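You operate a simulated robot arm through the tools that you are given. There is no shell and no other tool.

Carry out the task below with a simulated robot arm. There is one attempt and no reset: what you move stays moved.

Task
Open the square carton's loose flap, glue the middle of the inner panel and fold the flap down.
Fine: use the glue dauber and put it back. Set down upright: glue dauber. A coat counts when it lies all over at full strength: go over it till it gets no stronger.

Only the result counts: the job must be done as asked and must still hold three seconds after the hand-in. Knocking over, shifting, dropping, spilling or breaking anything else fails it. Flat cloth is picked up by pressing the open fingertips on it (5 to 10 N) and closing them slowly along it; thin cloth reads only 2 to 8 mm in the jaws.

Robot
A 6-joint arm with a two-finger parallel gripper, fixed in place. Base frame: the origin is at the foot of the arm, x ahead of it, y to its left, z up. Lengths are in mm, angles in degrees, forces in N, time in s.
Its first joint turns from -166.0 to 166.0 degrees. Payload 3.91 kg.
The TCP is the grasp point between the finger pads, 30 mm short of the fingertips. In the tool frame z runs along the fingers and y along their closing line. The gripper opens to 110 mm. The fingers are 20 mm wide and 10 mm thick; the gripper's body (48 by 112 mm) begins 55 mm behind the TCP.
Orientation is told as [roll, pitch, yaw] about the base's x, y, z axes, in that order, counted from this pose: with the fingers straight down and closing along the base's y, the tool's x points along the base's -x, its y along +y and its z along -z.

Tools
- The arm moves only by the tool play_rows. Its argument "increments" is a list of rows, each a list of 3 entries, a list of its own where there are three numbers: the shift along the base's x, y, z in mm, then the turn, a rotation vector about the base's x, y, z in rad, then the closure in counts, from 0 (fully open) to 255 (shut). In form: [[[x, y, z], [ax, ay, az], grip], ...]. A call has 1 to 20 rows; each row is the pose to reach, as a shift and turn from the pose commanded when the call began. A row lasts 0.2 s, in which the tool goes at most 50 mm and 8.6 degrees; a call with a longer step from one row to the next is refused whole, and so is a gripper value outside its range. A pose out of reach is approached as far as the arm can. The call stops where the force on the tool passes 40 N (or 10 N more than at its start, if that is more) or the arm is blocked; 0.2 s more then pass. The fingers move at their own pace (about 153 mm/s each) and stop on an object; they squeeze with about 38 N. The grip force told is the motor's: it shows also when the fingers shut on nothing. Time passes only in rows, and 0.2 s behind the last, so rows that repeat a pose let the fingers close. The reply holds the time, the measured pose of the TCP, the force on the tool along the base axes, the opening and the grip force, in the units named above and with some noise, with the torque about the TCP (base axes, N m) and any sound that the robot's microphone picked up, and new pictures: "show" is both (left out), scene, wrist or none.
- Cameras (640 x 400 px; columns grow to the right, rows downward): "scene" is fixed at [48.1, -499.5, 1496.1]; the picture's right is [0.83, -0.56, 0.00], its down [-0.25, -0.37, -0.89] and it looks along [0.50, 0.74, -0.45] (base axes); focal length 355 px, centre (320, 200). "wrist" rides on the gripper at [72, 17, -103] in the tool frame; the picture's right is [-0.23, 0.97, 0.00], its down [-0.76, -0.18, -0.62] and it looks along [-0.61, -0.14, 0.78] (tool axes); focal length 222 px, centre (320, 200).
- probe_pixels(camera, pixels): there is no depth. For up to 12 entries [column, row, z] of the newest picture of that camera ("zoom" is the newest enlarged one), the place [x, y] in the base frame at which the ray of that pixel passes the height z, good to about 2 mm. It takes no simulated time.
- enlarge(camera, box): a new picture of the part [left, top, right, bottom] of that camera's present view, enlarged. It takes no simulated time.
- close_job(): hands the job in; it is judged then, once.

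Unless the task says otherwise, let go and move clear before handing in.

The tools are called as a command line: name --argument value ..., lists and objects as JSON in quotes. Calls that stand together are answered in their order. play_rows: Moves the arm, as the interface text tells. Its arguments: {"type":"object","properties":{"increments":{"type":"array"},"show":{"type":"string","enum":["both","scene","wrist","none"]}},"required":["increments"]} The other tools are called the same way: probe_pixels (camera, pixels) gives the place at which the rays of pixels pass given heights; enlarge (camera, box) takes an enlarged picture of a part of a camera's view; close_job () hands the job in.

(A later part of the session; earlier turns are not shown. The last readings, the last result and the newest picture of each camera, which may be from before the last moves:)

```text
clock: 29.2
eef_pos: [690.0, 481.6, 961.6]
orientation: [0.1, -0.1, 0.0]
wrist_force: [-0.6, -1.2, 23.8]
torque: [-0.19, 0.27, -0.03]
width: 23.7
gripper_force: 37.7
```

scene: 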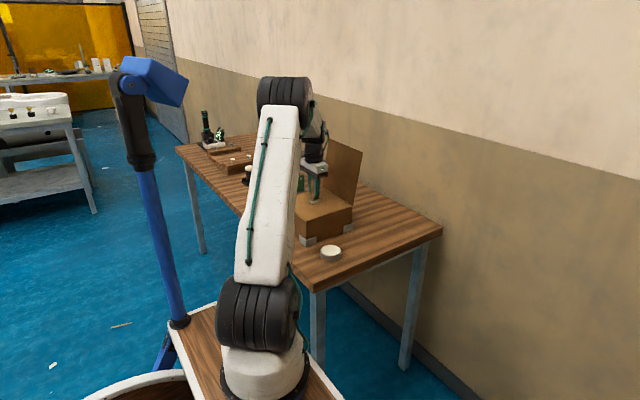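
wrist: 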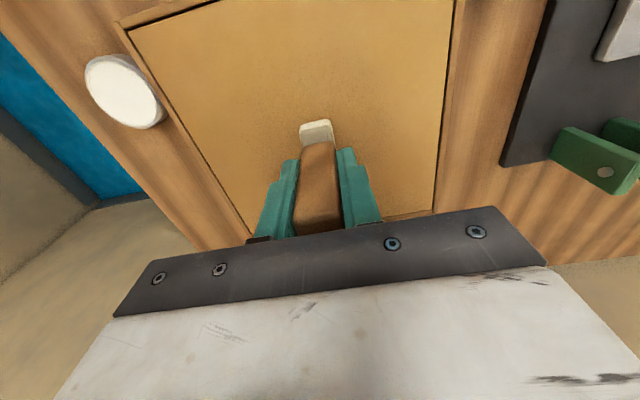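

Contact is at TCP z≈961.6 with 24 N, more than needed. I'll ease up to about 5 N, do a short stroke along y, then lift to see the mark.

play_rows --increments '[[[0, 0, 1.8], [0, 0, 0], 255], [[0, 8, 1.8], [0, 0, 0], 255], [[0, 16, 1.8], [0, 0, 0], 255], [[0, 24, 1.8], [0, 0, 0], 255], [[0, 24, 1.8], [0, 0, 0], 255]]' --show "wrist"

enlarge --camera "scene" --box '[280, 150, 380, 240]'

enlarge --camera "wrist" --box '[200, 60, 440, 220]'

```text
clock: 30.4
eef_pos: [689.2, 505.4, 962.4]
orientation: [0.0, 0.0, -0.1]
wrist_force: [-0.5, -5.5, 13.2]
torque: [-0.3, -0.07, -0.05]
width: 23.7
gripper_force: 37.8
```

wrist: 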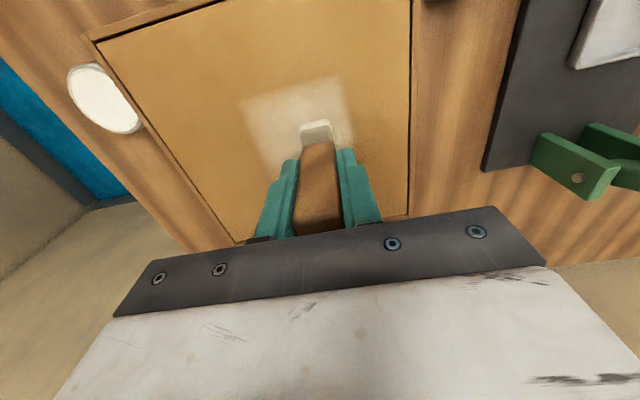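

```text
4.44 times, centred on (330, 195) of scene
```

zoom: 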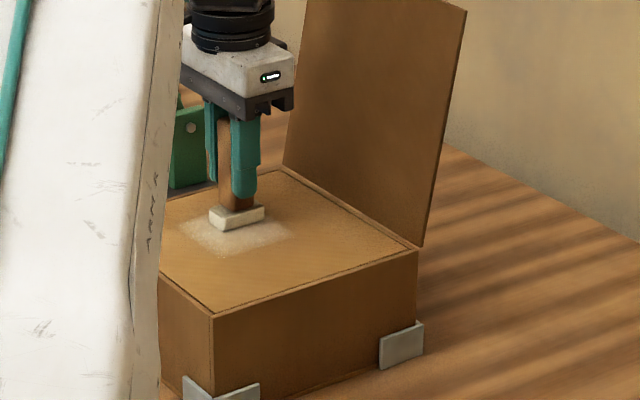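

```text
2.50 times, centred on (320, 140) of wrist
```

zoom: 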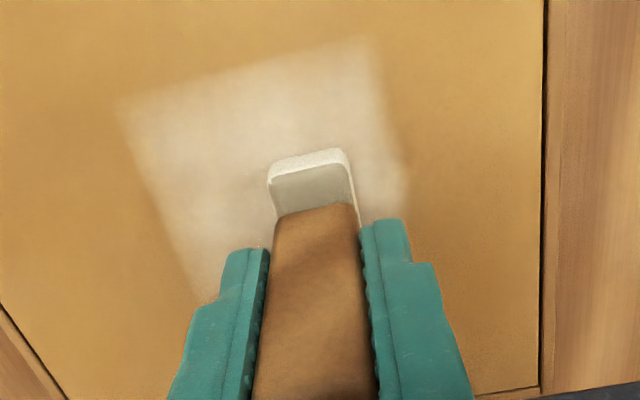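

A pale patch appeared, wider than the foot. I'll measure its extents from the wrist zoom, whose corners are near (118,105), (368,38), (408,195) and (195,290).

probe_pixels --camera "zoom" --pixels '[[118, 105, 898], [368, 38, 898], [408, 195, 898], [195, 290, 898], [150, 120, 898], [345, 70, 898]]'

```text
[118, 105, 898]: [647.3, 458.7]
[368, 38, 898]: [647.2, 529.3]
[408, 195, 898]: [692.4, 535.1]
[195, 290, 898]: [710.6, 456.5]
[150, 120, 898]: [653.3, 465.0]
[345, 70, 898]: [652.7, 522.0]
```

The patch spans about x 647–730, y 458–530, with the pad having moved only y 482–506. I'll ease the force and extend the stroke to y≈522, then go back to y≈442, to learn where the coat's limits are.

play_rows --increments '[[[0, 8, 0.5], [0, 0, 0], 255], [[0, 16, 0.7], [0, 0, 0], 255], [[0, 8, 0.7], [0, 0, 0], 255], [[0, 0, 0.7], [0, 0, 0], 255], [[0, -8, 0.7], [0, 0, 0], 255], [[0, -16, 0.7], [0, 0, 0], 255], [[0, -24, 0.7], [0, 0, 0], 255], [[0, -32, 0.7], [0, 0, 0], 255], [[0, -40, 0.7], [0, 0, 0], 255], [[0, -48, 0.7], [0, 0, 0], 255], [[0, -56, 0.7], [0, 0, 0], 255], [[0, -64, 0.7], [0, 0, 0], 255], [[0, -64, 0.7], [0, 0, 0], 255]]' --show "wrist"

enlarge --camera "scene" --box '[280, 150, 380, 240]'

enlarge --camera "wrist" --box '[200, 60, 480, 220]'

```text
clock: 33.2
eef_pos: [689.5, 441.9, 961.2]
orientation: [0.0, 0.0, 0.0]
wrist_force: [0.9, 0.1, -1.1]
torque: [-0.03, 0.01, -0.04]
width: 23.8
gripper_force: 37.6
```

wrist: 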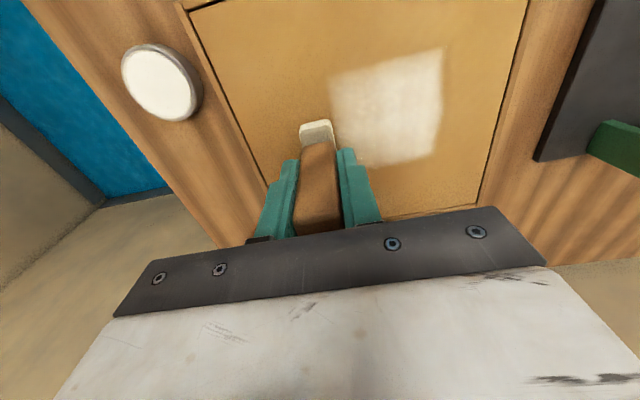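

```text
4.44 times, centred on (330, 195) of scene
```

zoom: 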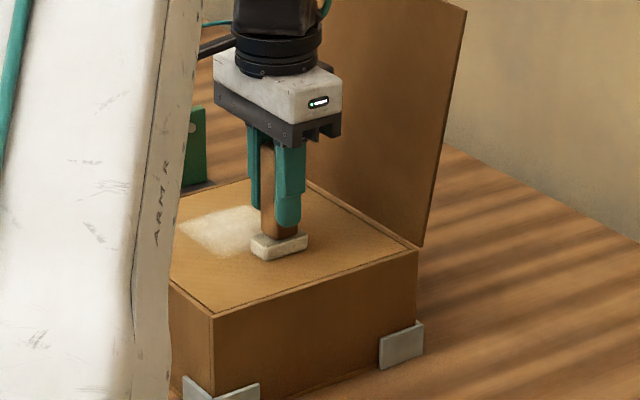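

```text
2.29 times, centred on (340, 140) of wrist
```

zoom: 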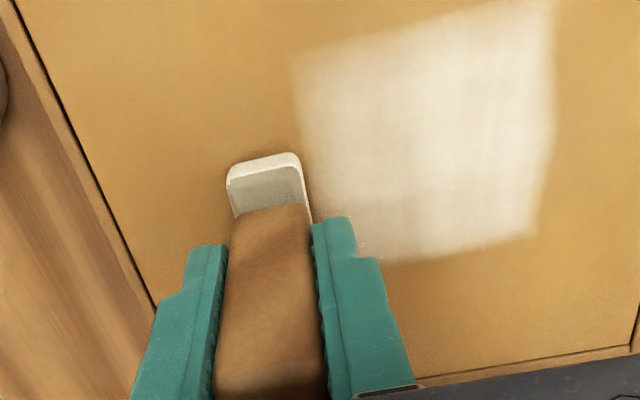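

The pad lost contact on the way to y≈442 (force −1 N). The patch is now brighter, and I'll measure its corners.

probe_pixels --camera "zoom" --pixels '[[292, 58, 898], [555, 2, 898], [555, 100, 898], [535, 235, 898], [385, 262, 898], [240, 165, 910]]'

```text
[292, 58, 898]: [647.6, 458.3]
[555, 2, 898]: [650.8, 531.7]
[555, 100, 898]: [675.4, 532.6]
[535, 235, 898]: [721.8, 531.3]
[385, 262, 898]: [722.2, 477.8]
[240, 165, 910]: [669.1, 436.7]
```

The patch now covers about x 648–722, y 458–532. I'll lower until contact again here at y≈442 and see whether the coat grows on this side.

play_rows --increments '[[[0, 0, -0.8], [0, 0, 0], 255], [[0, 0, -1.5], [0, 0, 0], 255], [[0, 0, -1.5], [0, 0, 0], 255]]' --show "wrist"

enlarge --camera "wrist" --box '[200, 60, 480, 220]'

```text
clock: 34.0
eef_pos: [690.6, 442.0, 961.7]
orientation: [0.0, -0.1, 0.1]
wrist_force: [-1.0, -0.6, 15.3]
torque: [-0.13, 0.19, -0.03]
width: 23.6
gripper_force: 38.3
```

wrist: 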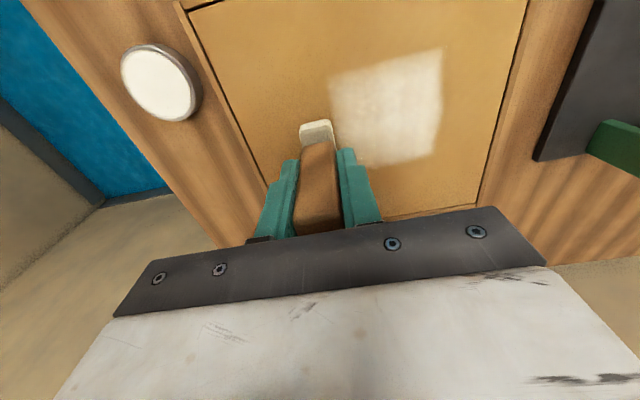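

```text
2.29 times, centred on (340, 140) of wrist
```

zoom: 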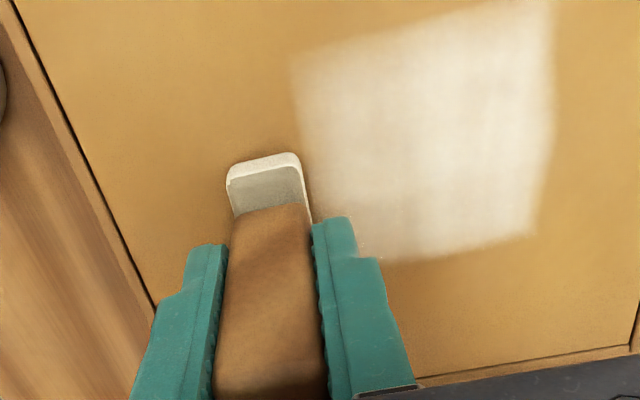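

probe_pixels --camera "zoom" --pixels '[[85, 162, 898], [632, 345, 898], [30, 45, 898], [555, 100, 898], [296, 70, 898], [540, 225, 898]]'

play_rows --increments '[[[0, 8, 0.6], [0, 0, 0], 255], [[0, 16, 0.6], [0, 0, 0], 255], [[0, 24, 0.6], [0, 0, 0], 255], [[0, 32, 0.6], [0, 0, 0], 255], [[0, 40, 0.6], [0, 0, 0], 255], [[0, 48, 0.6], [0, 0, 0], 255], [[0, 56, 0.6], [0, 0, 0], 255], [[0, 64, 0.6], [0, 0, 0], 255], [[0, 72, 0.6], [0, 0, 0], 255], [[0, 72, 0.6], [0, 0, 0], 255]]' --show "wrist"

enlarge --camera "wrist" --box '[160, 60, 440, 220]'

enlarge --camera "scene" --box '[280, 150, 380, 240]'

```text
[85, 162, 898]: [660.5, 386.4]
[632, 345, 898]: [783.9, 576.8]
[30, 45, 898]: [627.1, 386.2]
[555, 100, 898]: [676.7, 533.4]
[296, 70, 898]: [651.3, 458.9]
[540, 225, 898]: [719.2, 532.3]
```

```text
clock: 36.2
eef_pos: [690.1, 513.7, 961.4]
orientation: [-0.1, 0.0, 0.0]
wrist_force: [1.8, -4.3, 10.2]
torque: [-0.18, -0.13, -0.06]
width: 23.6
gripper_force: 38.1
```

wrist: 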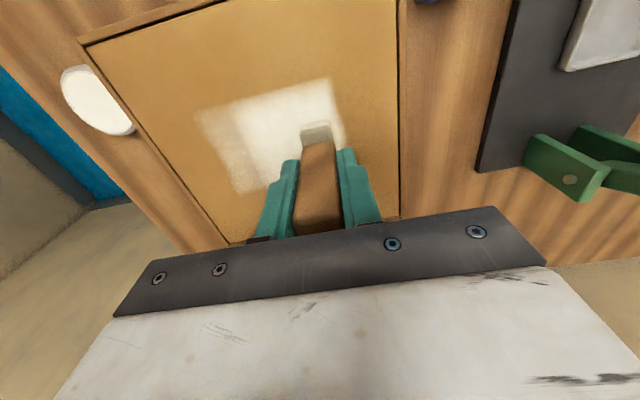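

```text
2.29 times, centred on (300, 140) of wrist
```

zoom: 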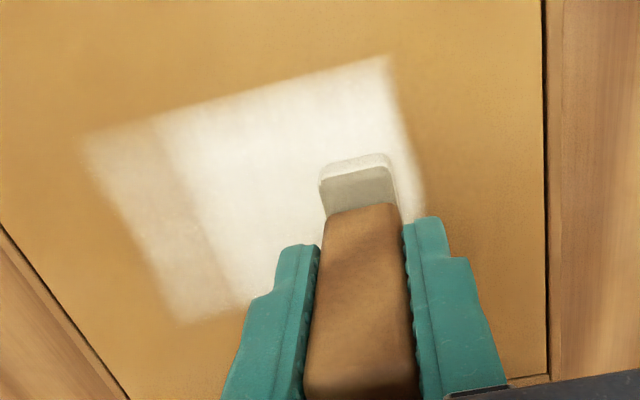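

```text
4.44 times, centred on (330, 195) of scene
```

zoom: 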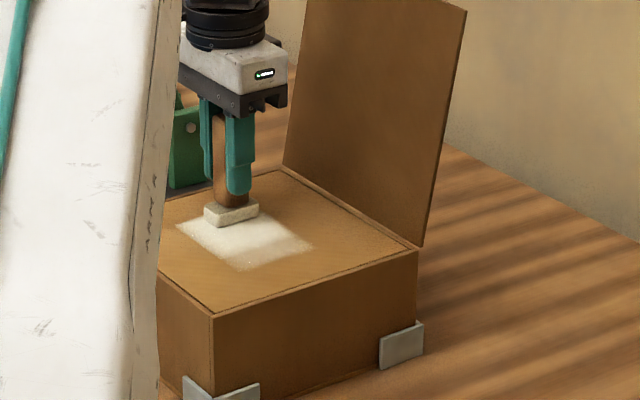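

Sliding with contact coats a new column on the left, so glue only goes on while the pad moves. I'll measure the patch and cell borders now.

enlarge --camera "wrist" --box '[160, 60, 440, 220]'

probe_pixels --camera "wrist" --pixels '[[196, 115, 898], [228, 105, 898], [331, 78, 898], [235, 193, 898], [262, 186, 898], [343, 125, 898], [196, 118, 898]]'

```text
2.29 times, centred on (300, 140) of wrist
```

zoom: 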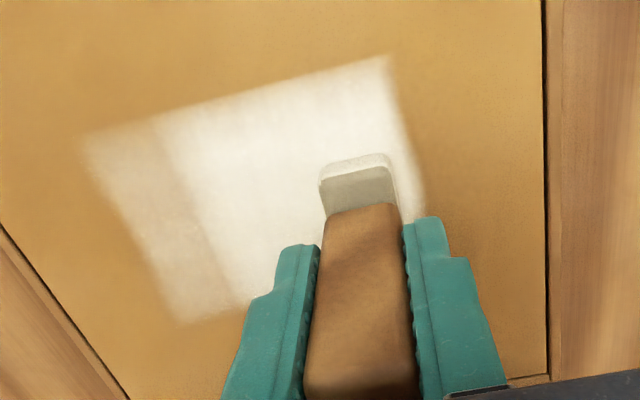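

```text
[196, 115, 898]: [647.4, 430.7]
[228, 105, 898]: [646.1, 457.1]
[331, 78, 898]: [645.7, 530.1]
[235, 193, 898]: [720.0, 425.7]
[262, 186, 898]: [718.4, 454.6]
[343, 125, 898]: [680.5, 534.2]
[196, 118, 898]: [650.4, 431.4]
```

The coat spans y≈431–532 (four ~25 mm columns) but only x≈647–720, where the pad passed. I'll stroke next with the pad shifted to x≈714 to see whether the coat field extends that way.

play_rows --increments '[[[8, 2, 0], [0, 0, 0], 255], [[16, 4, 0], [0, 0, 0], 255], [[24, 4, 0], [0, 0, 0], 255], [[24, -4, 0], [0, 0, 0], 255], [[24, -12, 0], [0, 0, 0], 255], [[24, -20, 0], [0, 0, 0], 255], [[24, -28, 0], [0, 0, 0], 255], [[24, -36, 0], [0, 0, 0], 255], [[24, -44, 0], [0, 0, 0], 255], [[24, -52, 0], [0, 0, 0], 255], [[24, -60, 0], [0, 0, 0], 255], [[24, -68, 0], [0, 0, 0], 255], [[24, -72, 0], [0, 0, 0], 255]]' --show "wrist"

enlarge --camera "wrist" --box '[220, 30, 500, 210]'

enlarge --camera "scene" --box '[280, 150, 380, 240]'

```text
clock: 39.0
eef_pos: [714.0, 441.6, 961.8]
orientation: [0.0, 0.0, -0.1]
wrist_force: [0.5, 5.8, 16.2]
torque: [0.31, 0.03, 0.02]
width: 23.3
gripper_force: 37.8
```

wrist: 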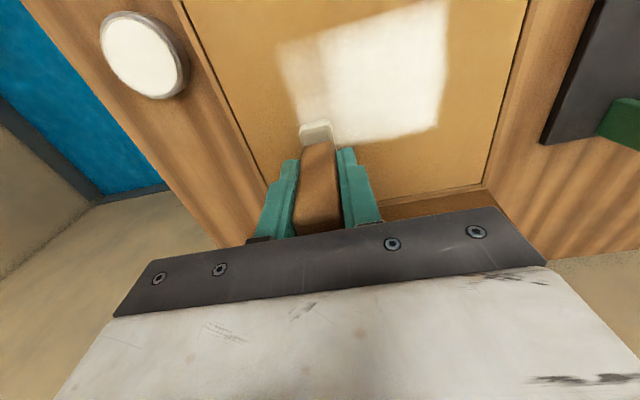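

```text
2.22 times, centred on (360, 120) of wrist
```

zoom: 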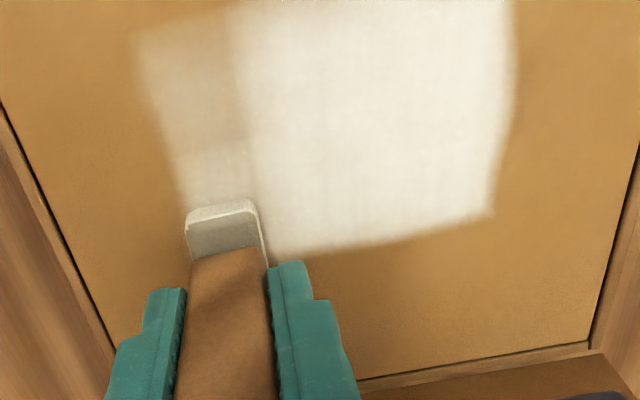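

```text
4.44 times, centred on (330, 195) of scene
```

zoom: 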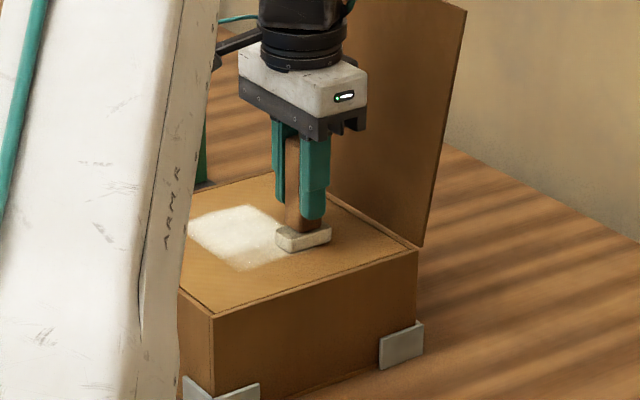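

probe_pixels --camera "zoom" --pixels '[[492, 213, 898], [400, 235, 898], [300, 254, 898], [515, 60, 898], [135, 40, 898], [175, 150, 898], [190, 15, 898], [250, 165, 898], [510, 20, 898]]'

```text
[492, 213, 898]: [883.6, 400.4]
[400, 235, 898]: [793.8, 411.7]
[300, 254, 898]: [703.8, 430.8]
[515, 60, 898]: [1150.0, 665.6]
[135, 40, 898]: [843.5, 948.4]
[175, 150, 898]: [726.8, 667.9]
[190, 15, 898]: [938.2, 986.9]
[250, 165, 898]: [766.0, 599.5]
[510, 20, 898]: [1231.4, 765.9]
```

probe_pixels --camera "wrist" --pixels '[[437.4, 125.9, 898], [396, 135.8, 898], [351, 144.3, 898], [447.8, 57, 898], [276.8, 48, 898], [294.8, 97.5, 898], [319.5, 39, 898], [328.5, 104.3, 898], [440, 2, 898]]'

```text
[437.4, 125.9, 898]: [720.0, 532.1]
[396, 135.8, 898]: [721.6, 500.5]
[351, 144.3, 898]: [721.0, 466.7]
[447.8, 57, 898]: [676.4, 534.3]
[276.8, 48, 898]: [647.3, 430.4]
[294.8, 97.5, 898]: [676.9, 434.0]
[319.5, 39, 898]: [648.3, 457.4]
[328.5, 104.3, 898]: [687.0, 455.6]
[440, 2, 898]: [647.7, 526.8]
```

The +x side of the coat stays at x≈721 although the pad reached 738, so the coat field ends there. I'll now make systematic passes with the pad over lanes x≈697 and x≈672, y 434–530, at a slightly lighter force.

play_rows --increments '[[[-8, -4, 0.3], [0, 0, 0], 255], [[-17, -8, 0.3], [0, 0, 0], 255], [[-17, 2, 0.3], [0, 0, 0], 255], [[-17, 12, 0.3], [0, 0, 0], 255], [[-17, 22, 0.3], [0, 0, 0], 255], [[-17, 32, 0.3], [0, 0, 0], 255], [[-17, 42, 0.3], [0, 0, 0], 255], [[-17, 52, 0.3], [0, 0, 0], 255], [[-17, 62, 0.3], [0, 0, 0], 255], [[-17, 72, 0.3], [0, 0, 0], 255], [[-17, 82, 0.3], [0, 0, 0], 255], [[-17, 88, 0.3], [0, 0, 0], 255], [[-25, 88, 0.3], [0, 0, 0], 255], [[-34, 88, 0.3], [0, 0, 0], 255], [[-42, 88, 0.3], [0, 0, 0], 255], [[-42, 78, 0.3], [0, 0, 0], 255], [[-42, 68, 0.3], [0, 0, 0], 255], [[-42, 58, 0.3], [0, 0, 0], 255], [[-42, 48, 0.3], [0, 0, 0], 255], [[-42, 38, 0.3], [0, 0, 0], 255]]' --show "wrist"

enlarge --camera "scene" --box '[280, 150, 380, 240]'

enlarge --camera "wrist" --box '[200, 60, 480, 240]'

```text
clock: 43.2
eef_pos: [671.6, 479.8, 962.1]
orientation: [0.0, -0.1, 0.1]
wrist_force: [-1.1, 0.1, 5.0]
torque: [0.1, 0.0, 0.02]
width: 23.6
gripper_force: 38.0
```

wrist: 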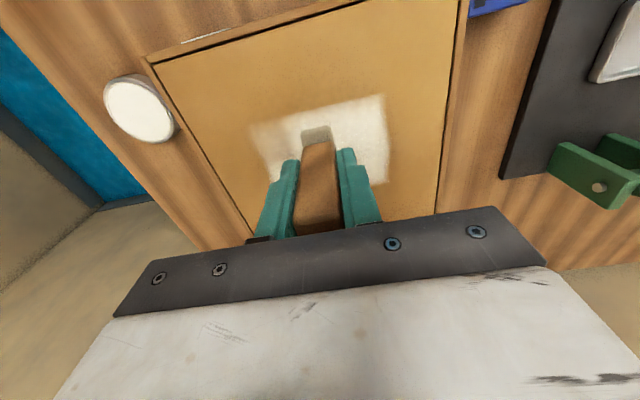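

```text
4.44 times, centred on (330, 195) of scene
```

zoom: 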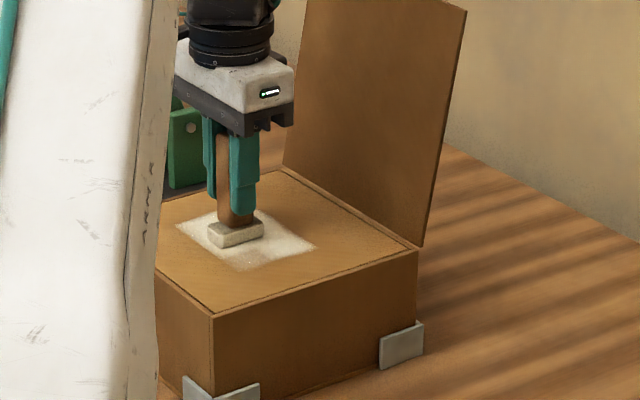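

```text
2.22 times, centred on (340, 150) of wrist
```

zoom: 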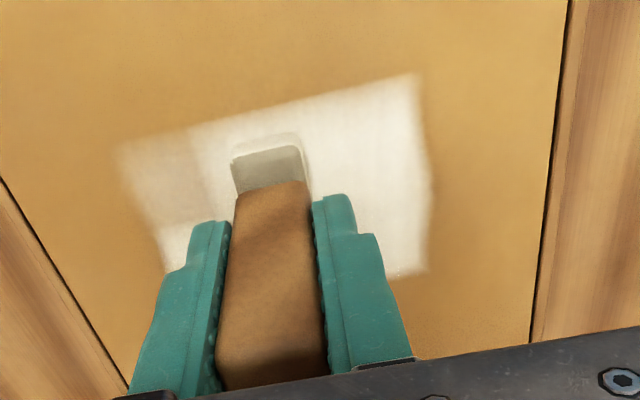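

The coat's outline hasn't grown beyond its earlier borders. I'll continue the x≈672 lane to y≈434, return, and go over the left column again.

play_rows --increments '[[[0, -10, -0.2], [0, 0, 0], 255], [[0, -20, -0.2], [0, 0, 0], 255], [[0, -30, -0.2], [0, 0, 0], 255], [[0, -40, -0.2], [0, 0, 0], 255], [[0, -46, -0.2], [0, 0, 0], 255], [[0, -36, -0.2], [0, 0, 0], 255], [[0, -26, -0.2], [0, 0, 0], 255], [[0, -36, -0.2], [0, 0, 0], 255], [[0, -46, -0.2], [0, 0, 0], 255], [[8, -46, -0.2], [0, 0, 0], 255], [[16, -46, -0.2], [0, 0, 0], 255], [[25, -46, -0.2], [0, 0, 0], 255], [[25, -36, -0.2], [0, 0, 0], 255], [[25, -26, -0.2], [0, 0, 0], 255], [[25, -36, -0.2], [0, 0, 0], 255], [[25, -46, -0.2], [0, 0, 0], 255], [[25, -56, 5], [0, 0, 0], 255], [[25, -75, 30], [0, 0, 0], 255], [[25, -75, 30], [0, 0, 0], 255]]' --show "wrist"

enlarge --camera "scene" --box '[280, 150, 380, 240]'

enlarge --camera "wrist" --box '[220, 30, 500, 210]'

```text
clock: 47.2
eef_pos: [697.3, 403.8, 991.7]
orientation: [0.0, -0.1, 0.1]
wrist_force: [-0.3, 1.0, -1.4]
torque: [0.03, 0.01, 0.05]
width: 23.7
gripper_force: 37.7
```

wrist: 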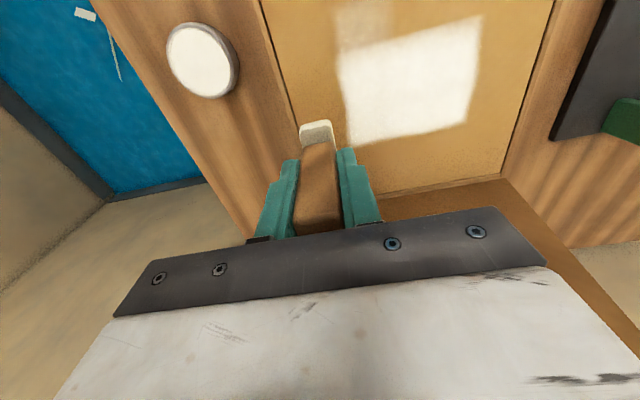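

```text
4.44 times, centred on (330, 195) of scene
```

zoom: 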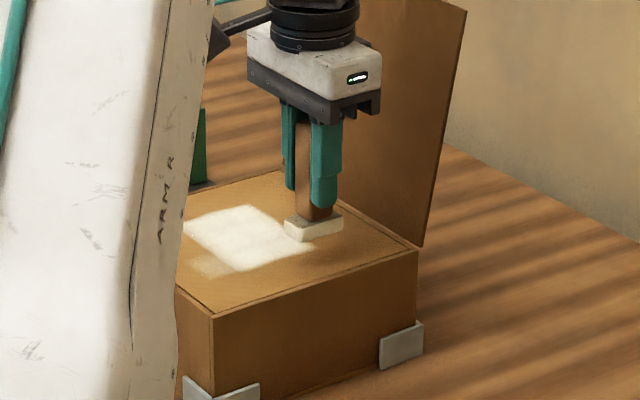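

```text
2.22 times, centred on (360, 120) of wrist
```

zoom: 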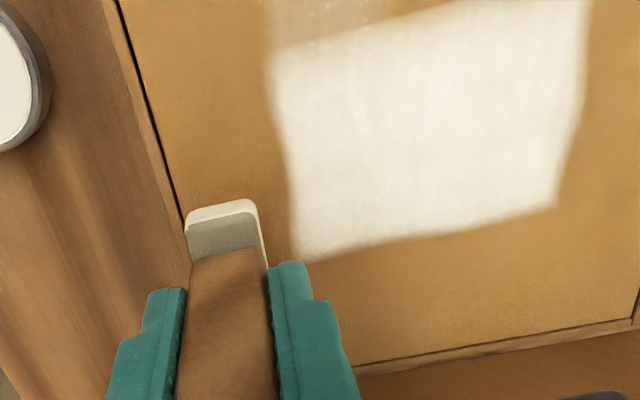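

A fainter strip has shown up at the −x side of the patch (top of the wrist zoom, around (300,20)), so the field extends that way. I'll lift back and view the whole panel.

play_rows --increments '[[[-20, 0, 15], [0, 0, 0], 255], [[-50, 0, 30], [0, 0, 0], 255], [[-80, 0, 45], [0, 0, 0], 255], [[-105, -15, 50], [0, 0, 0], 255], [[-105, -15, 50], [0, 0, 0], 255]]' --show "wrist"

enlarge --camera "scene" --box '[270, 150, 370, 240]'

enlarge --camera "wrist" --box '[300, 50, 540, 220]'

```text
clock: 48.4
eef_pos: [592.1, 389.2, 1041.6]
orientation: [0.0, -0.1, 0.0]
wrist_force: [-0.2, -1.0, -0.8]
torque: [0.01, 0.0, 0.04]
width: 23.6
gripper_force: 38.1
```

wrist: 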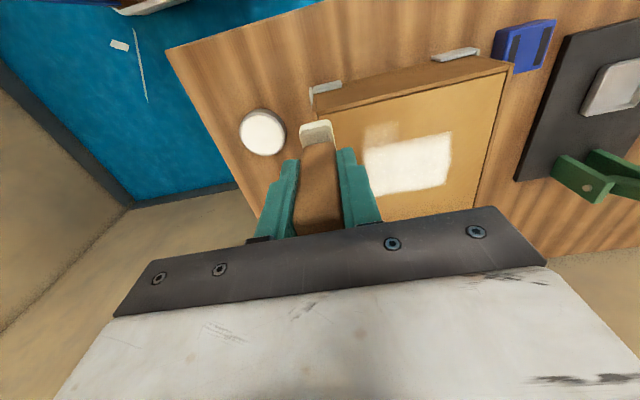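

```text
4.44 times, centred on (320, 195) of scene
```

zoom: 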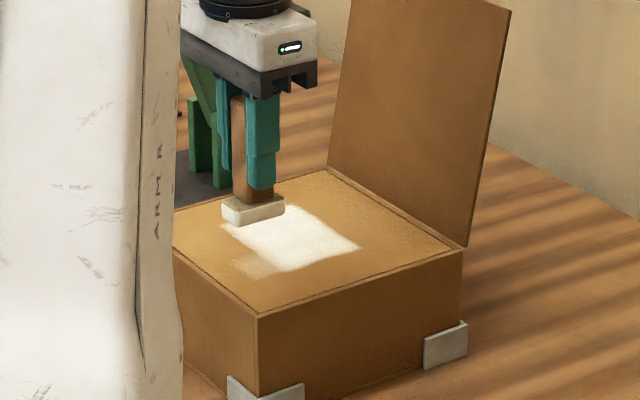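

```text
2.35 times, centred on (420, 135) of wrist
```

zoom: 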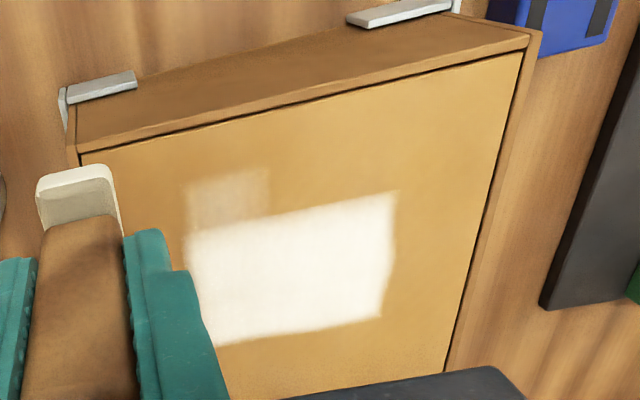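

probe_pixels --camera "zoom" --pixels '[[183, 190, 898], [268, 168, 898], [270, 215, 898], [187, 233, 898], [398, 192, 898], [383, 318, 898], [218, 345, 898], [82, 153, 898], [523, 50, 898], [300, 98, 898]]'

```text
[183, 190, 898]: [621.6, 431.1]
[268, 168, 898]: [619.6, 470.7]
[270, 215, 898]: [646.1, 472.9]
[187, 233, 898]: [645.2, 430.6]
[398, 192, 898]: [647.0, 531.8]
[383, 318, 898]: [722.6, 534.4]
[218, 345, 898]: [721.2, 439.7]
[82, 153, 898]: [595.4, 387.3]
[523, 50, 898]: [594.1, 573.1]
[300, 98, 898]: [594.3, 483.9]
```

The faint strip spans x≈621–646, y≈431–472, while the +x limit stays at 721 and the y limits at 431 and 532. That suggests a 100 mm square field, x 621–721 by y 431–531. I'll stroke a lane at x≈648.

play_rows --increments '[[[20, 15, -20], [0, 0, 0], 255], [[40, 30, -40], [0, 0, 0], 255], [[57, 44, -60], [0, 0, 0], 255], [[57, 44, -72], [0, 0, 0], 255], [[57, 44, -78], [0, 0, 0], 255], [[57, 44, -80.2], [0, 0, 0], 255], [[57, 54, -80.2], [0, 0, 0], 255], [[57, 64, -80.2], [0, 0, 0], 255], [[57, 74, -80.2], [0, 0, 0], 255], [[57, 84, -80.2], [0, 0, 0], 255], [[57, 94, -80.2], [0, 0, 0], 255], [[57, 104, -80.2], [0, 0, 0], 255], [[57, 114, -80.2], [0, 0, 0], 255], [[57, 124, -80.2], [0, 0, 0], 255], [[57, 134, -80.2], [0, 0, 0], 255], [[57, 140, -80.2], [0, 0, 0], 255], [[57, 130, -80.2], [0, 0, 0], 255], [[57, 120, -80.2], [0, 0, 0], 255], [[57, 110, -80.2], [0, 0, 0], 255], [[57, 100, -80.2], [0, 0, 0], 255]]' --show "wrist"

enlarge --camera "scene" --box '[270, 150, 370, 240]'

enlarge --camera "wrist" --box '[220, 60, 500, 230]'

```text
clock: 52.6
eef_pos: [650.0, 489.1, 961.6]
orientation: [0.0, 0.0, 0.0]
wrist_force: [-0.6, 3.4, 7.3]
torque: [0.23, 0.04, 0.04]
width: 23.9
gripper_force: 37.9
```

wrist: 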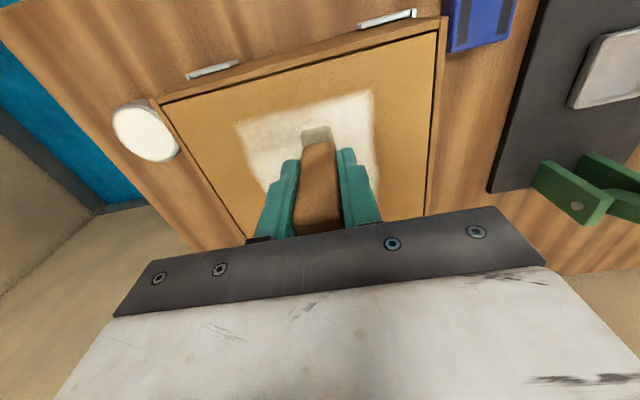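

```text
4.44 times, centred on (320, 195) of scene
```

zoom: 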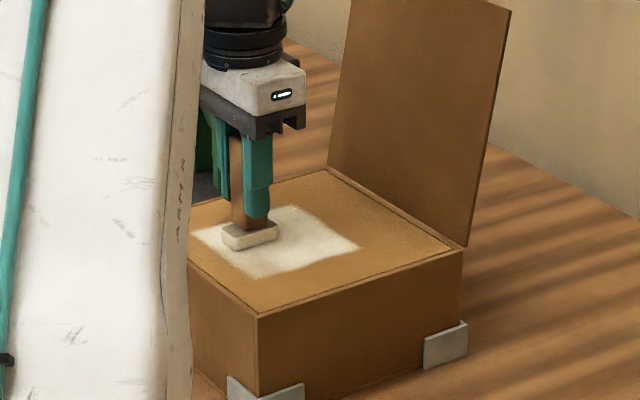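

```text
2.29 times, centred on (360, 145) of wrist
```

zoom: 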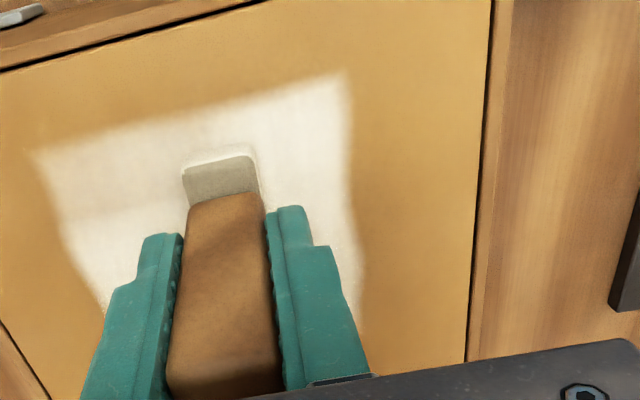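

probe_pixels --camera "zoom" --pixels '[[36, 153, 898], [190, 112, 898], [343, 75, 898], [352, 200, 898], [360, 320, 898], [100, 300, 898]]'

play_rows --increments '[[[-4, -10, -0.1], [0, 0, 0], 255], [[-8, -20, -0.1], [0, 0, 0], 255], [[-8, -30, -0.1], [0, 0, 0], 255], [[-8, -40, -0.1], [0, 0, 0], 255], [[-8, -50, -0.1], [0, 0, 0], 255], [[-8, -56, -0.1], [0, 0, 0], 255], [[-8, -46, -0.1], [0, 0, 0], 255], [[-8, -36, -0.1], [0, 0, 0], 255], [[-8, -26, -0.1], [0, 0, 0], 255], [[-8, -16, -0.1], [0, 0, 0], 255], [[-8, -6, -0.1], [0, 0, 0], 255], [[-8, 4, -0.1], [0, 0, 0], 255], [[-8, 14, -0.1], [0, 0, 0], 255], [[-8, 24, -0.1], [0, 0, 0], 255], [[-8, 34, -0.1], [0, 0, 0], 255], [[-8, 40, -0.1], [0, 0, 0], 255], [[-8, 55, 10], [0, 0, 0], 255], [[-8, 75, 30], [0, 0, 0], 255], [[-30, 75, 60], [0, 0, 0], 255], [[-45, 75, 75], [0, 0, 0], 255]]' --show "wrist"

enlarge --camera "scene" --box '[270, 150, 370, 240]'

enlarge --camera "wrist" --box '[160, 80, 440, 240]'

```text
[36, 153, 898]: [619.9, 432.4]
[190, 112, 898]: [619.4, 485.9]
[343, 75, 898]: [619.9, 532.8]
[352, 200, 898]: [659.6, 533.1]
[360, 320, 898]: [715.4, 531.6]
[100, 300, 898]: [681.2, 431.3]
```

```text
clock: 56.8
eef_pos: [605.6, 565.1, 1035.0]
orientation: [0.0, 0.0, 0.1]
wrist_force: [-0.5, 0.0, -0.9]
torque: [0.02, 0.02, -0.01]
width: 23.5
gripper_force: 38.4
```

wrist: 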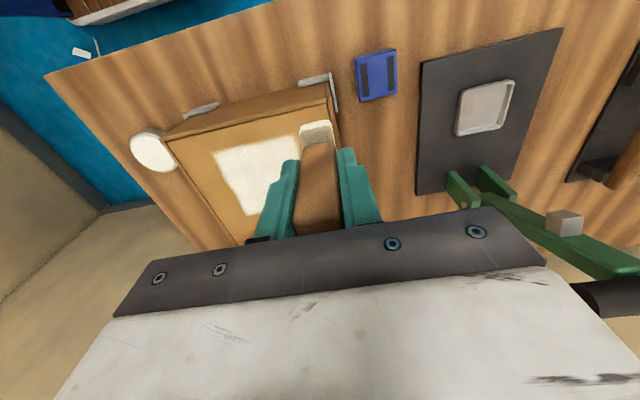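

```text
4.44 times, centred on (320, 195) of scene
```

zoom: 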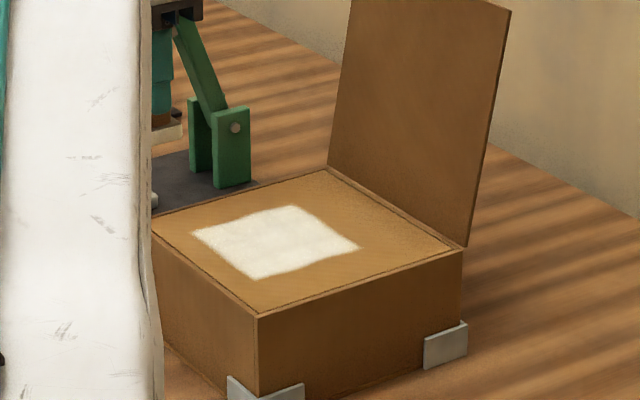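

```text
2.29 times, centred on (300, 160) of wrist
```

zoom: 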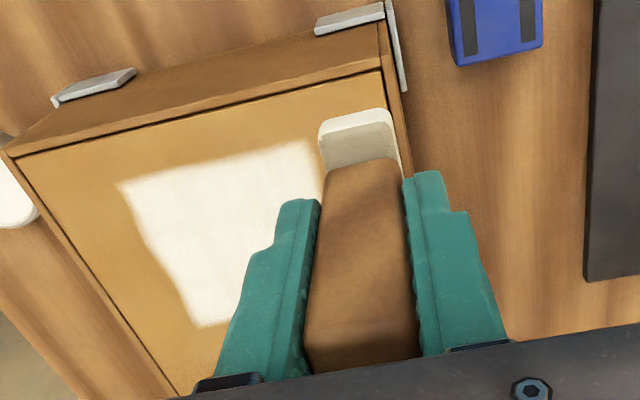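

The coat field is a bounded square, about x 620–721 by y 431–532, now white all over. I'll look closely at its evenness.

enlarge --camera "scene" --box '[286, 190, 334, 220]'

enlarge --camera "wrist" --box '[200, 120, 312, 230]'

```text
13.33 times, centred on (310, 205) of scene
```

zoom: 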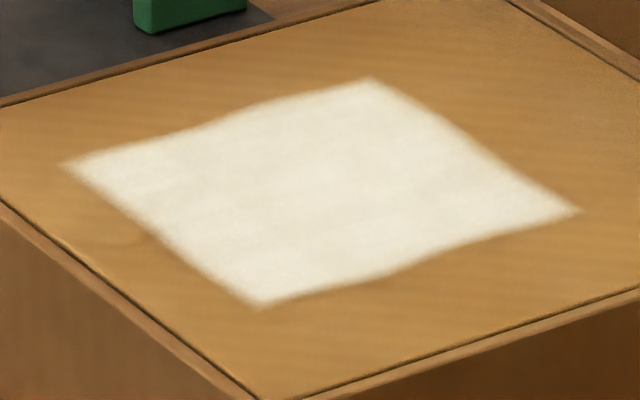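

```text
3.64 times, centred on (256, 175) of wrist
```

zoom: 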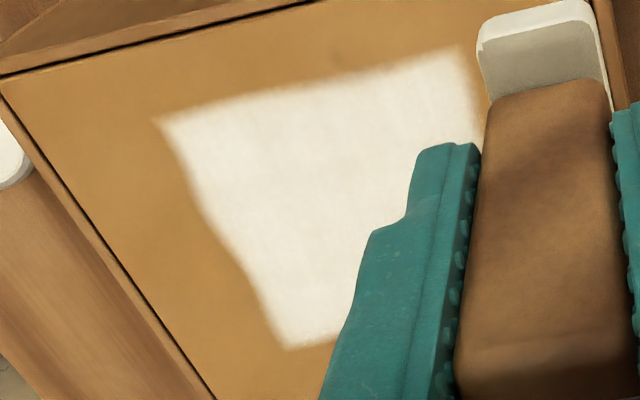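

The coat looks even with only slight shade differences. I'll go over the whole square again in three lanes (x≈642, 671, 700) and see whether it gets any stronger.

play_rows --increments '[[[15, -15, -30], [0, 0, 0], 255], [[30, -30, -55], [0, 0, 0], 255], [[38, -35, -68], [0, 0, 0], 255], [[38, -35, -75.1], [0, 0, 0], 255], [[38, -45, -75.1], [0, 0, 0], 255], [[38, -55, -75.1], [0, 0, 0], 255], [[38, -65, -75.1], [0, 0, 0], 255], [[38, -75, -75.1], [0, 0, 0], 255], [[38, -85, -75.1], [0, 0, 0], 255], [[38, -95, -75.1], [0, 0, 0], 255], [[38, -105, -75.1], [0, 0, 0], 255], [[38, -115, -75.1], [0, 0, 0], 255], [[38, -125, -75.1], [0, 0, 0], 255], [[38, -131, -75.1], [0, 0, 0], 255], [[48, -131, -75.1], [0, 0, 0], 255], [[58, -131, -75.1], [0, 0, 0], 255], [[67, -131, -75.1], [0, 0, 0], 255], [[67, -121, -75.1], [0, 0, 0], 255], [[67, -111, -75.1], [0, 0, 0], 255], [[67, -101, -75.1], [0, 0, 0], 255]]' --show "wrist"

```text
clock: 61.0
eef_pos: [671.4, 463.6, 960.3]
orientation: [0.1, 0.0, 0.0]
wrist_force: [0.9, 0.0, 1.5]
torque: [-0.08, -0.04, 0.0]
width: 23.6
gripper_force: 37.9
```

wrist: 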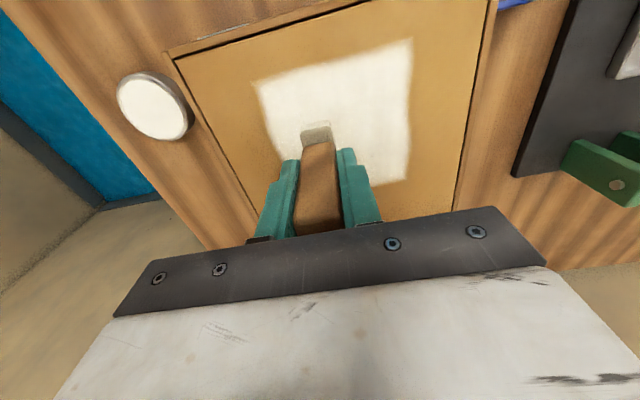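

The push is down to only about 2–3 N, so I'll lower another 0.8 mm and continue the x≈671 and x≈700 lanes.

play_rows --increments '[[[0, 10, -0.8], [0, 0, 0], 255], [[0, 20, -0.8], [0, 0, 0], 255], [[0, 30, -0.8], [0, 0, 0], 255], [[0, 40, -0.8], [0, 0, 0], 255], [[0, 50, -0.8], [0, 0, 0], 255], [[0, 60, -0.8], [0, 0, 0], 255], [[0, 66, -0.8], [0, 0, 0], 255], [[10, 66, -0.8], [0, 0, 0], 255], [[20, 66, -0.8], [0, 0, 0], 255], [[29, 66, -0.8], [0, 0, 0], 255], [[29, 56, -0.8], [0, 0, 0], 255], [[29, 46, -0.8], [0, 0, 0], 255], [[29, 36, -0.8], [0, 0, 0], 255], [[29, 26, -0.8], [0, 0, 0], 255], [[29, 16, -0.8], [0, 0, 0], 255], [[29, 6, -0.8], [0, 0, 0], 255], [[29, -4, -0.8], [0, 0, 0], 255], [[29, -14, -0.8], [0, 0, 0], 255], [[29, -24, -0.8], [0, 0, 0], 255], [[29, -30, -0.8], [0, 0, 0], 255]]' --show "wrist"

enlarge --camera "wrist" --box '[220, 0, 500, 180]'

```text
clock: 65.2
eef_pos: [699.8, 434.5, 960.8]
orientation: [0.0, 0.0, 0.1]
wrist_force: [0.0, 6.9, 21.1]
torque: [0.38, -0.03, -0.01]
width: 23.9
gripper_force: 37.9
```

wrist: 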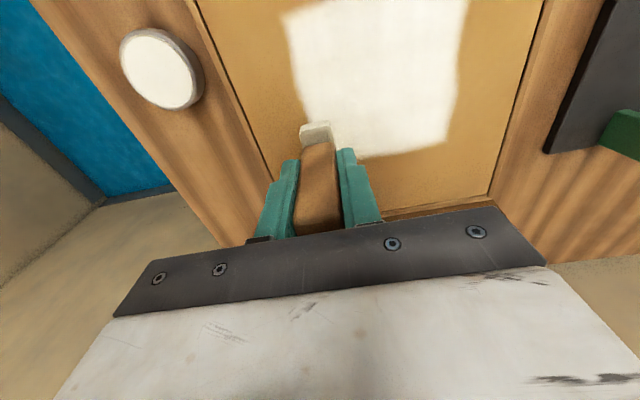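

```text
2.22 times, centred on (360, 90) of wrist
```

zoom: 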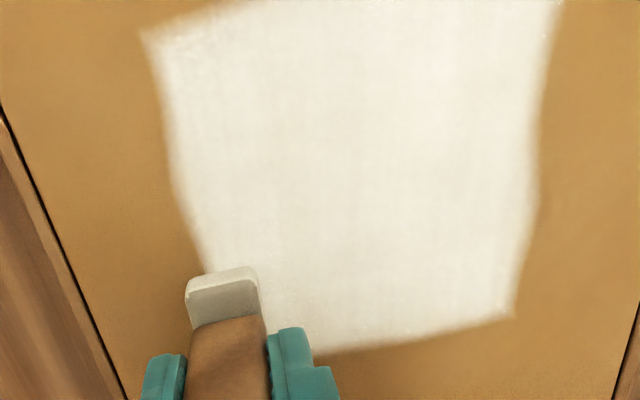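

The coat is bright and nearly uniform, with the force at 21 N here. I'll ease off and run a further pass back over the lanes to be sure the left columns are full.

play_rows --increments '[[[0, 10, 0.8], [0, 0, 0], 255], [[0, 20, 0.8], [0, 0, 0], 255], [[0, 30, 0.8], [0, 0, 0], 255], [[0, 40, 0.8], [0, 0, 0], 255], [[0, 50, 0.8], [0, 0, 0], 255], [[0, 60, 0.8], [0, 0, 0], 255], [[0, 70, 0.8], [0, 0, 0], 255], [[0, 80, 0.8], [0, 0, 0], 255], [[0, 90, 0.8], [0, 0, 0], 255], [[0, 96, 0.8], [0, 0, 0], 255], [[-10, 96, 0.5], [0, 0, 0], 255], [[-20, 96, 0.3], [0, 0, 0], 255], [[-29, 96, 0.2], [0, 0, 0], 255], [[-29, 86, 0.2], [0, 0, 0], 255], [[-29, 76, 0.2], [0, 0, 0], 255], [[-29, 66, 0.2], [0, 0, 0], 255], [[-29, 56, 0.2], [0, 0, 0], 255], [[-29, 46, 0.2], [0, 0, 0], 255], [[-29, 36, 0.2], [0, 0, 0], 255], [[-29, 26, 0.2], [0, 0, 0], 255]]' --show "wrist"

```text
clock: 69.4
eef_pos: [670.8, 458.1, 960.8]
orientation: [0.0, -0.1, 0.0]
wrist_force: [-0.1, 3.2, 10.6]
torque: [0.15, -0.06, -0.03]
width: 23.5
gripper_force: 37.8
```

wrist: 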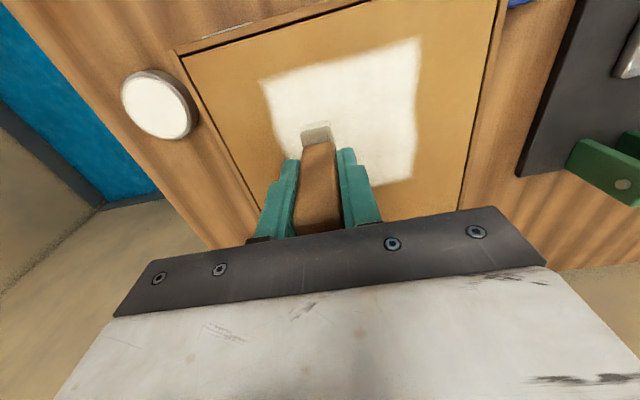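

play_rows --increments '[[[0, -10, 0], [0, 0, 0], 255], [[0, -20, 0], [0, 0, 0], 255], [[0, -26, 0], [0, 0, 0], 255], [[-10, -26, 0], [0, 0, 0], 255], [[-20, -26, 0], [0, 0, 0], 255], [[-29, -26, 0], [0, 0, 0], 255], [[-29, -16, 0], [0, 0, 0], 255], [[-29, -6, 0], [0, 0, 0], 255], [[-29, 4, 0], [0, 0, 0], 255], [[-29, 14, 0], [0, 0, 0], 255], [[-29, 24, 0], [0, 0, 0], 255], [[-29, 34, 0], [0, 0, 0], 255], [[-29, 44, 0], [0, 0, 0], 255], [[-29, 54, 0], [0, 0, 0], 255], [[-29, 64, 0], [0, 0, 0], 255], [[-29, 70, 0], [0, 0, 0], 255], [[-29, 85, 15], [0, 0, 0], 255], [[-45, 100, 40], [0, 0, 0], 255], [[-67, 105, 75], [0, 0, 0], 255], [[-67, 105, 75], [0, 0, 0], 255]]' --show "wrist"

enlarge --camera "scene" --box '[286, 190, 334, 220]'

enlarge --camera "wrist" --box '[200, 120, 312, 230]'

```text
clock: 73.6
eef_pos: [603.5, 565.2, 1035.9]
orientation: [0.0, 0.0, 0.0]
wrist_force: [-0.5, -0.3, -1.0]
torque: [0.02, 0.02, -0.01]
width: 23.6
gripper_force: 37.9
```

wrist: 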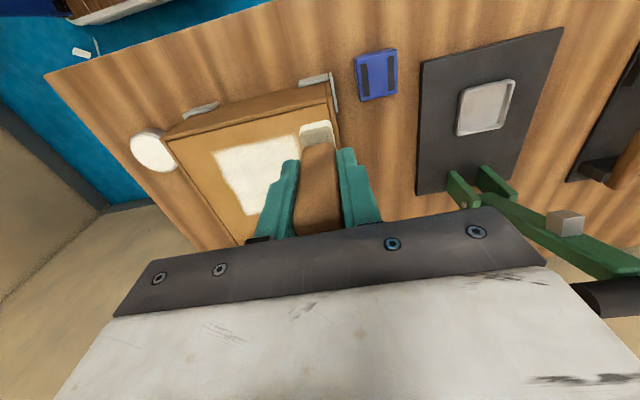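

```text
13.33 times, centred on (310, 205) of scene
```

zoom: 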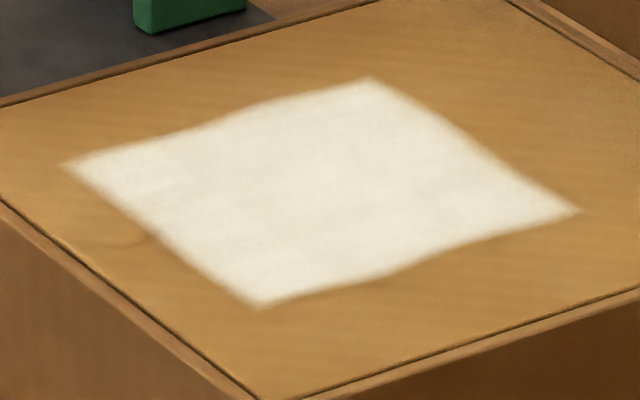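

```text
3.64 times, centred on (256, 175) of wrist
```

zoom: 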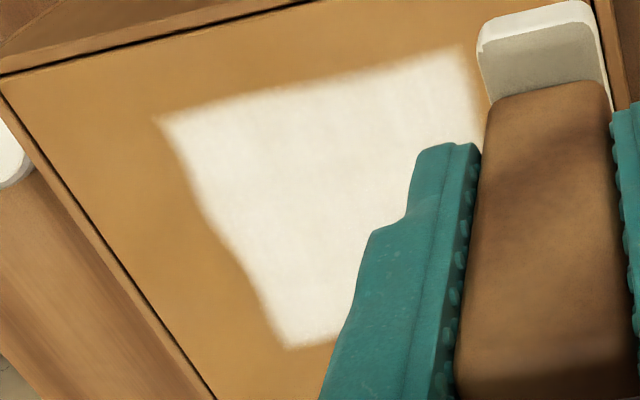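

The coat looks the same after the extra full pass (scene zoom unchanged, opaque white all over), so it is at full strength. The pad still shows white too. Now I'll carry the dauber back around to its place at (757,291.5) and stop just above the table.

play_rows --increments '[[[0, -45, 0], [0, 0, 0], 255], [[0, -90, 0], [0, 0, 0], 255], [[0, -135, 0], [0, 0, 0], 255], [[0, -180, 0], [0, 0, 0], 255], [[0, -225, 0], [0, 0, 0], 255], [[0, -262, 0], [0, 0, 0], 255], [[20, -273.5, 0], [0, 0, 0], 255], [[60, -273.5, 0], [0, 0, 0], 255], [[100, -273.5, 0], [0, 0, 0], 255], [[135, -273.5, 0], [0, 0, 0], 255], [[152.5, -273.5, 0], [0, 0, 0], 255], [[152.5, -273.5, -40], [0, 0, 0], 255], [[152.5, -273.5, -80], [0, 0, 0], 255], [[152.5, -273.5, -115], [0, 0, 0], 255], [[152.5, -273.5, -145], [0, 0, 0], 255], [[152.5, -273.5, -160], [0, 0, 0], 255], [[152.5, -273.5, -167], [0, 0, 0], 255], [[152.5, -273.5, -167], [0, 0, 0], 255]]'

enlarge --camera "scene" --box '[310, 180, 410, 270]'

enlarge --camera "scene" --box '[286, 190, 334, 220]'

```text
clock: 77.4
eef_pos: [756.5, 292.4, 869.1]
orientation: [0.0, 0.1, 0.0]
wrist_force: [-0.1, -0.1, -1.4]
torque: [-0.01, 0.0, 0.01]
width: 23.5
gripper_force: 37.8
```

scene: 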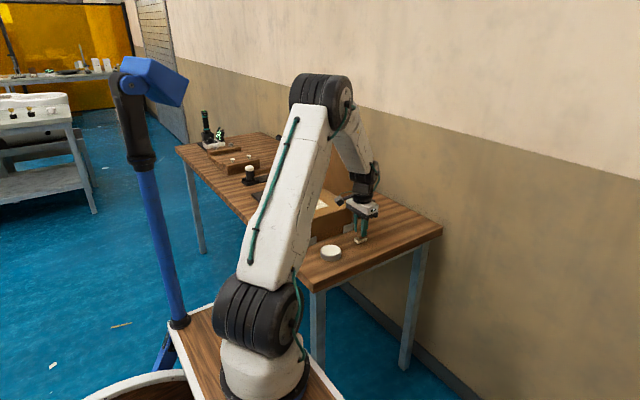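
wrist: 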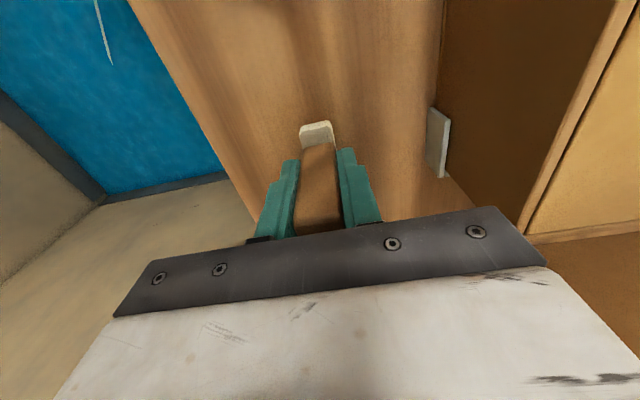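

```text
4.44 times, centred on (360, 225) of scene
```

zoom: 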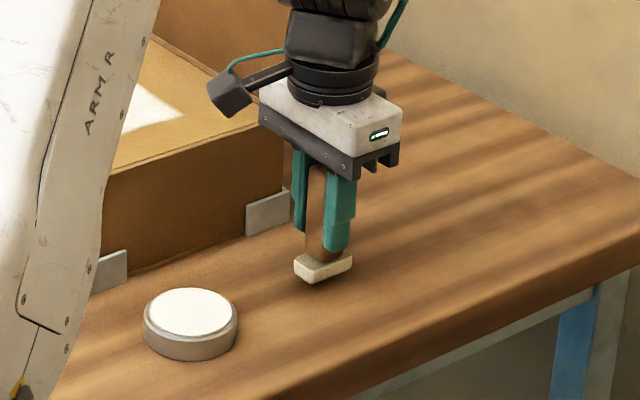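

```text
13.33 times, centred on (310, 205) of scene
```

zoom: 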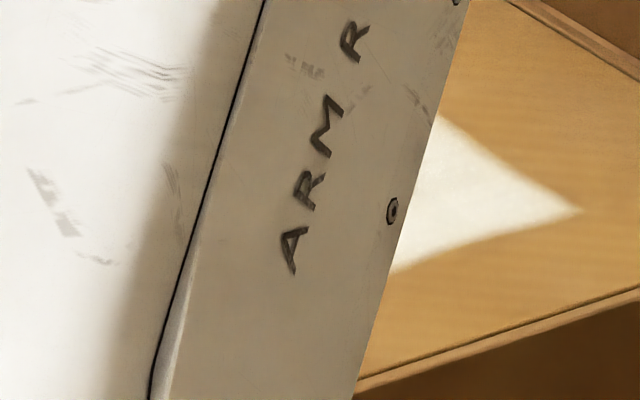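

The foot hangs a few mm above its old spot with no contact. I'll lower it in small steps until it rests on the table.

play_rows --increments '[[[0, 0, -2], [0, 0, 0], 255], [[0, 0, -4], [0, 0, 0], 255], [[0, 0, -5], [0, 0, 0], 255], [[0, 0, -6], [0, 0, 0], 255], [[0, 0, -6], [0, 0, 0], 255]]' --show "none"

```text
clock: 78.6
eef_pos: [757.6, 292.2, 862.0]
orientation: [0.0, 0.0, 0.0]
wrist_force: [-0.9, -0.6, -1.6]
torque: [0.0, 0.01, 0.01]
width: 23.5
gripper_force: 37.8
```

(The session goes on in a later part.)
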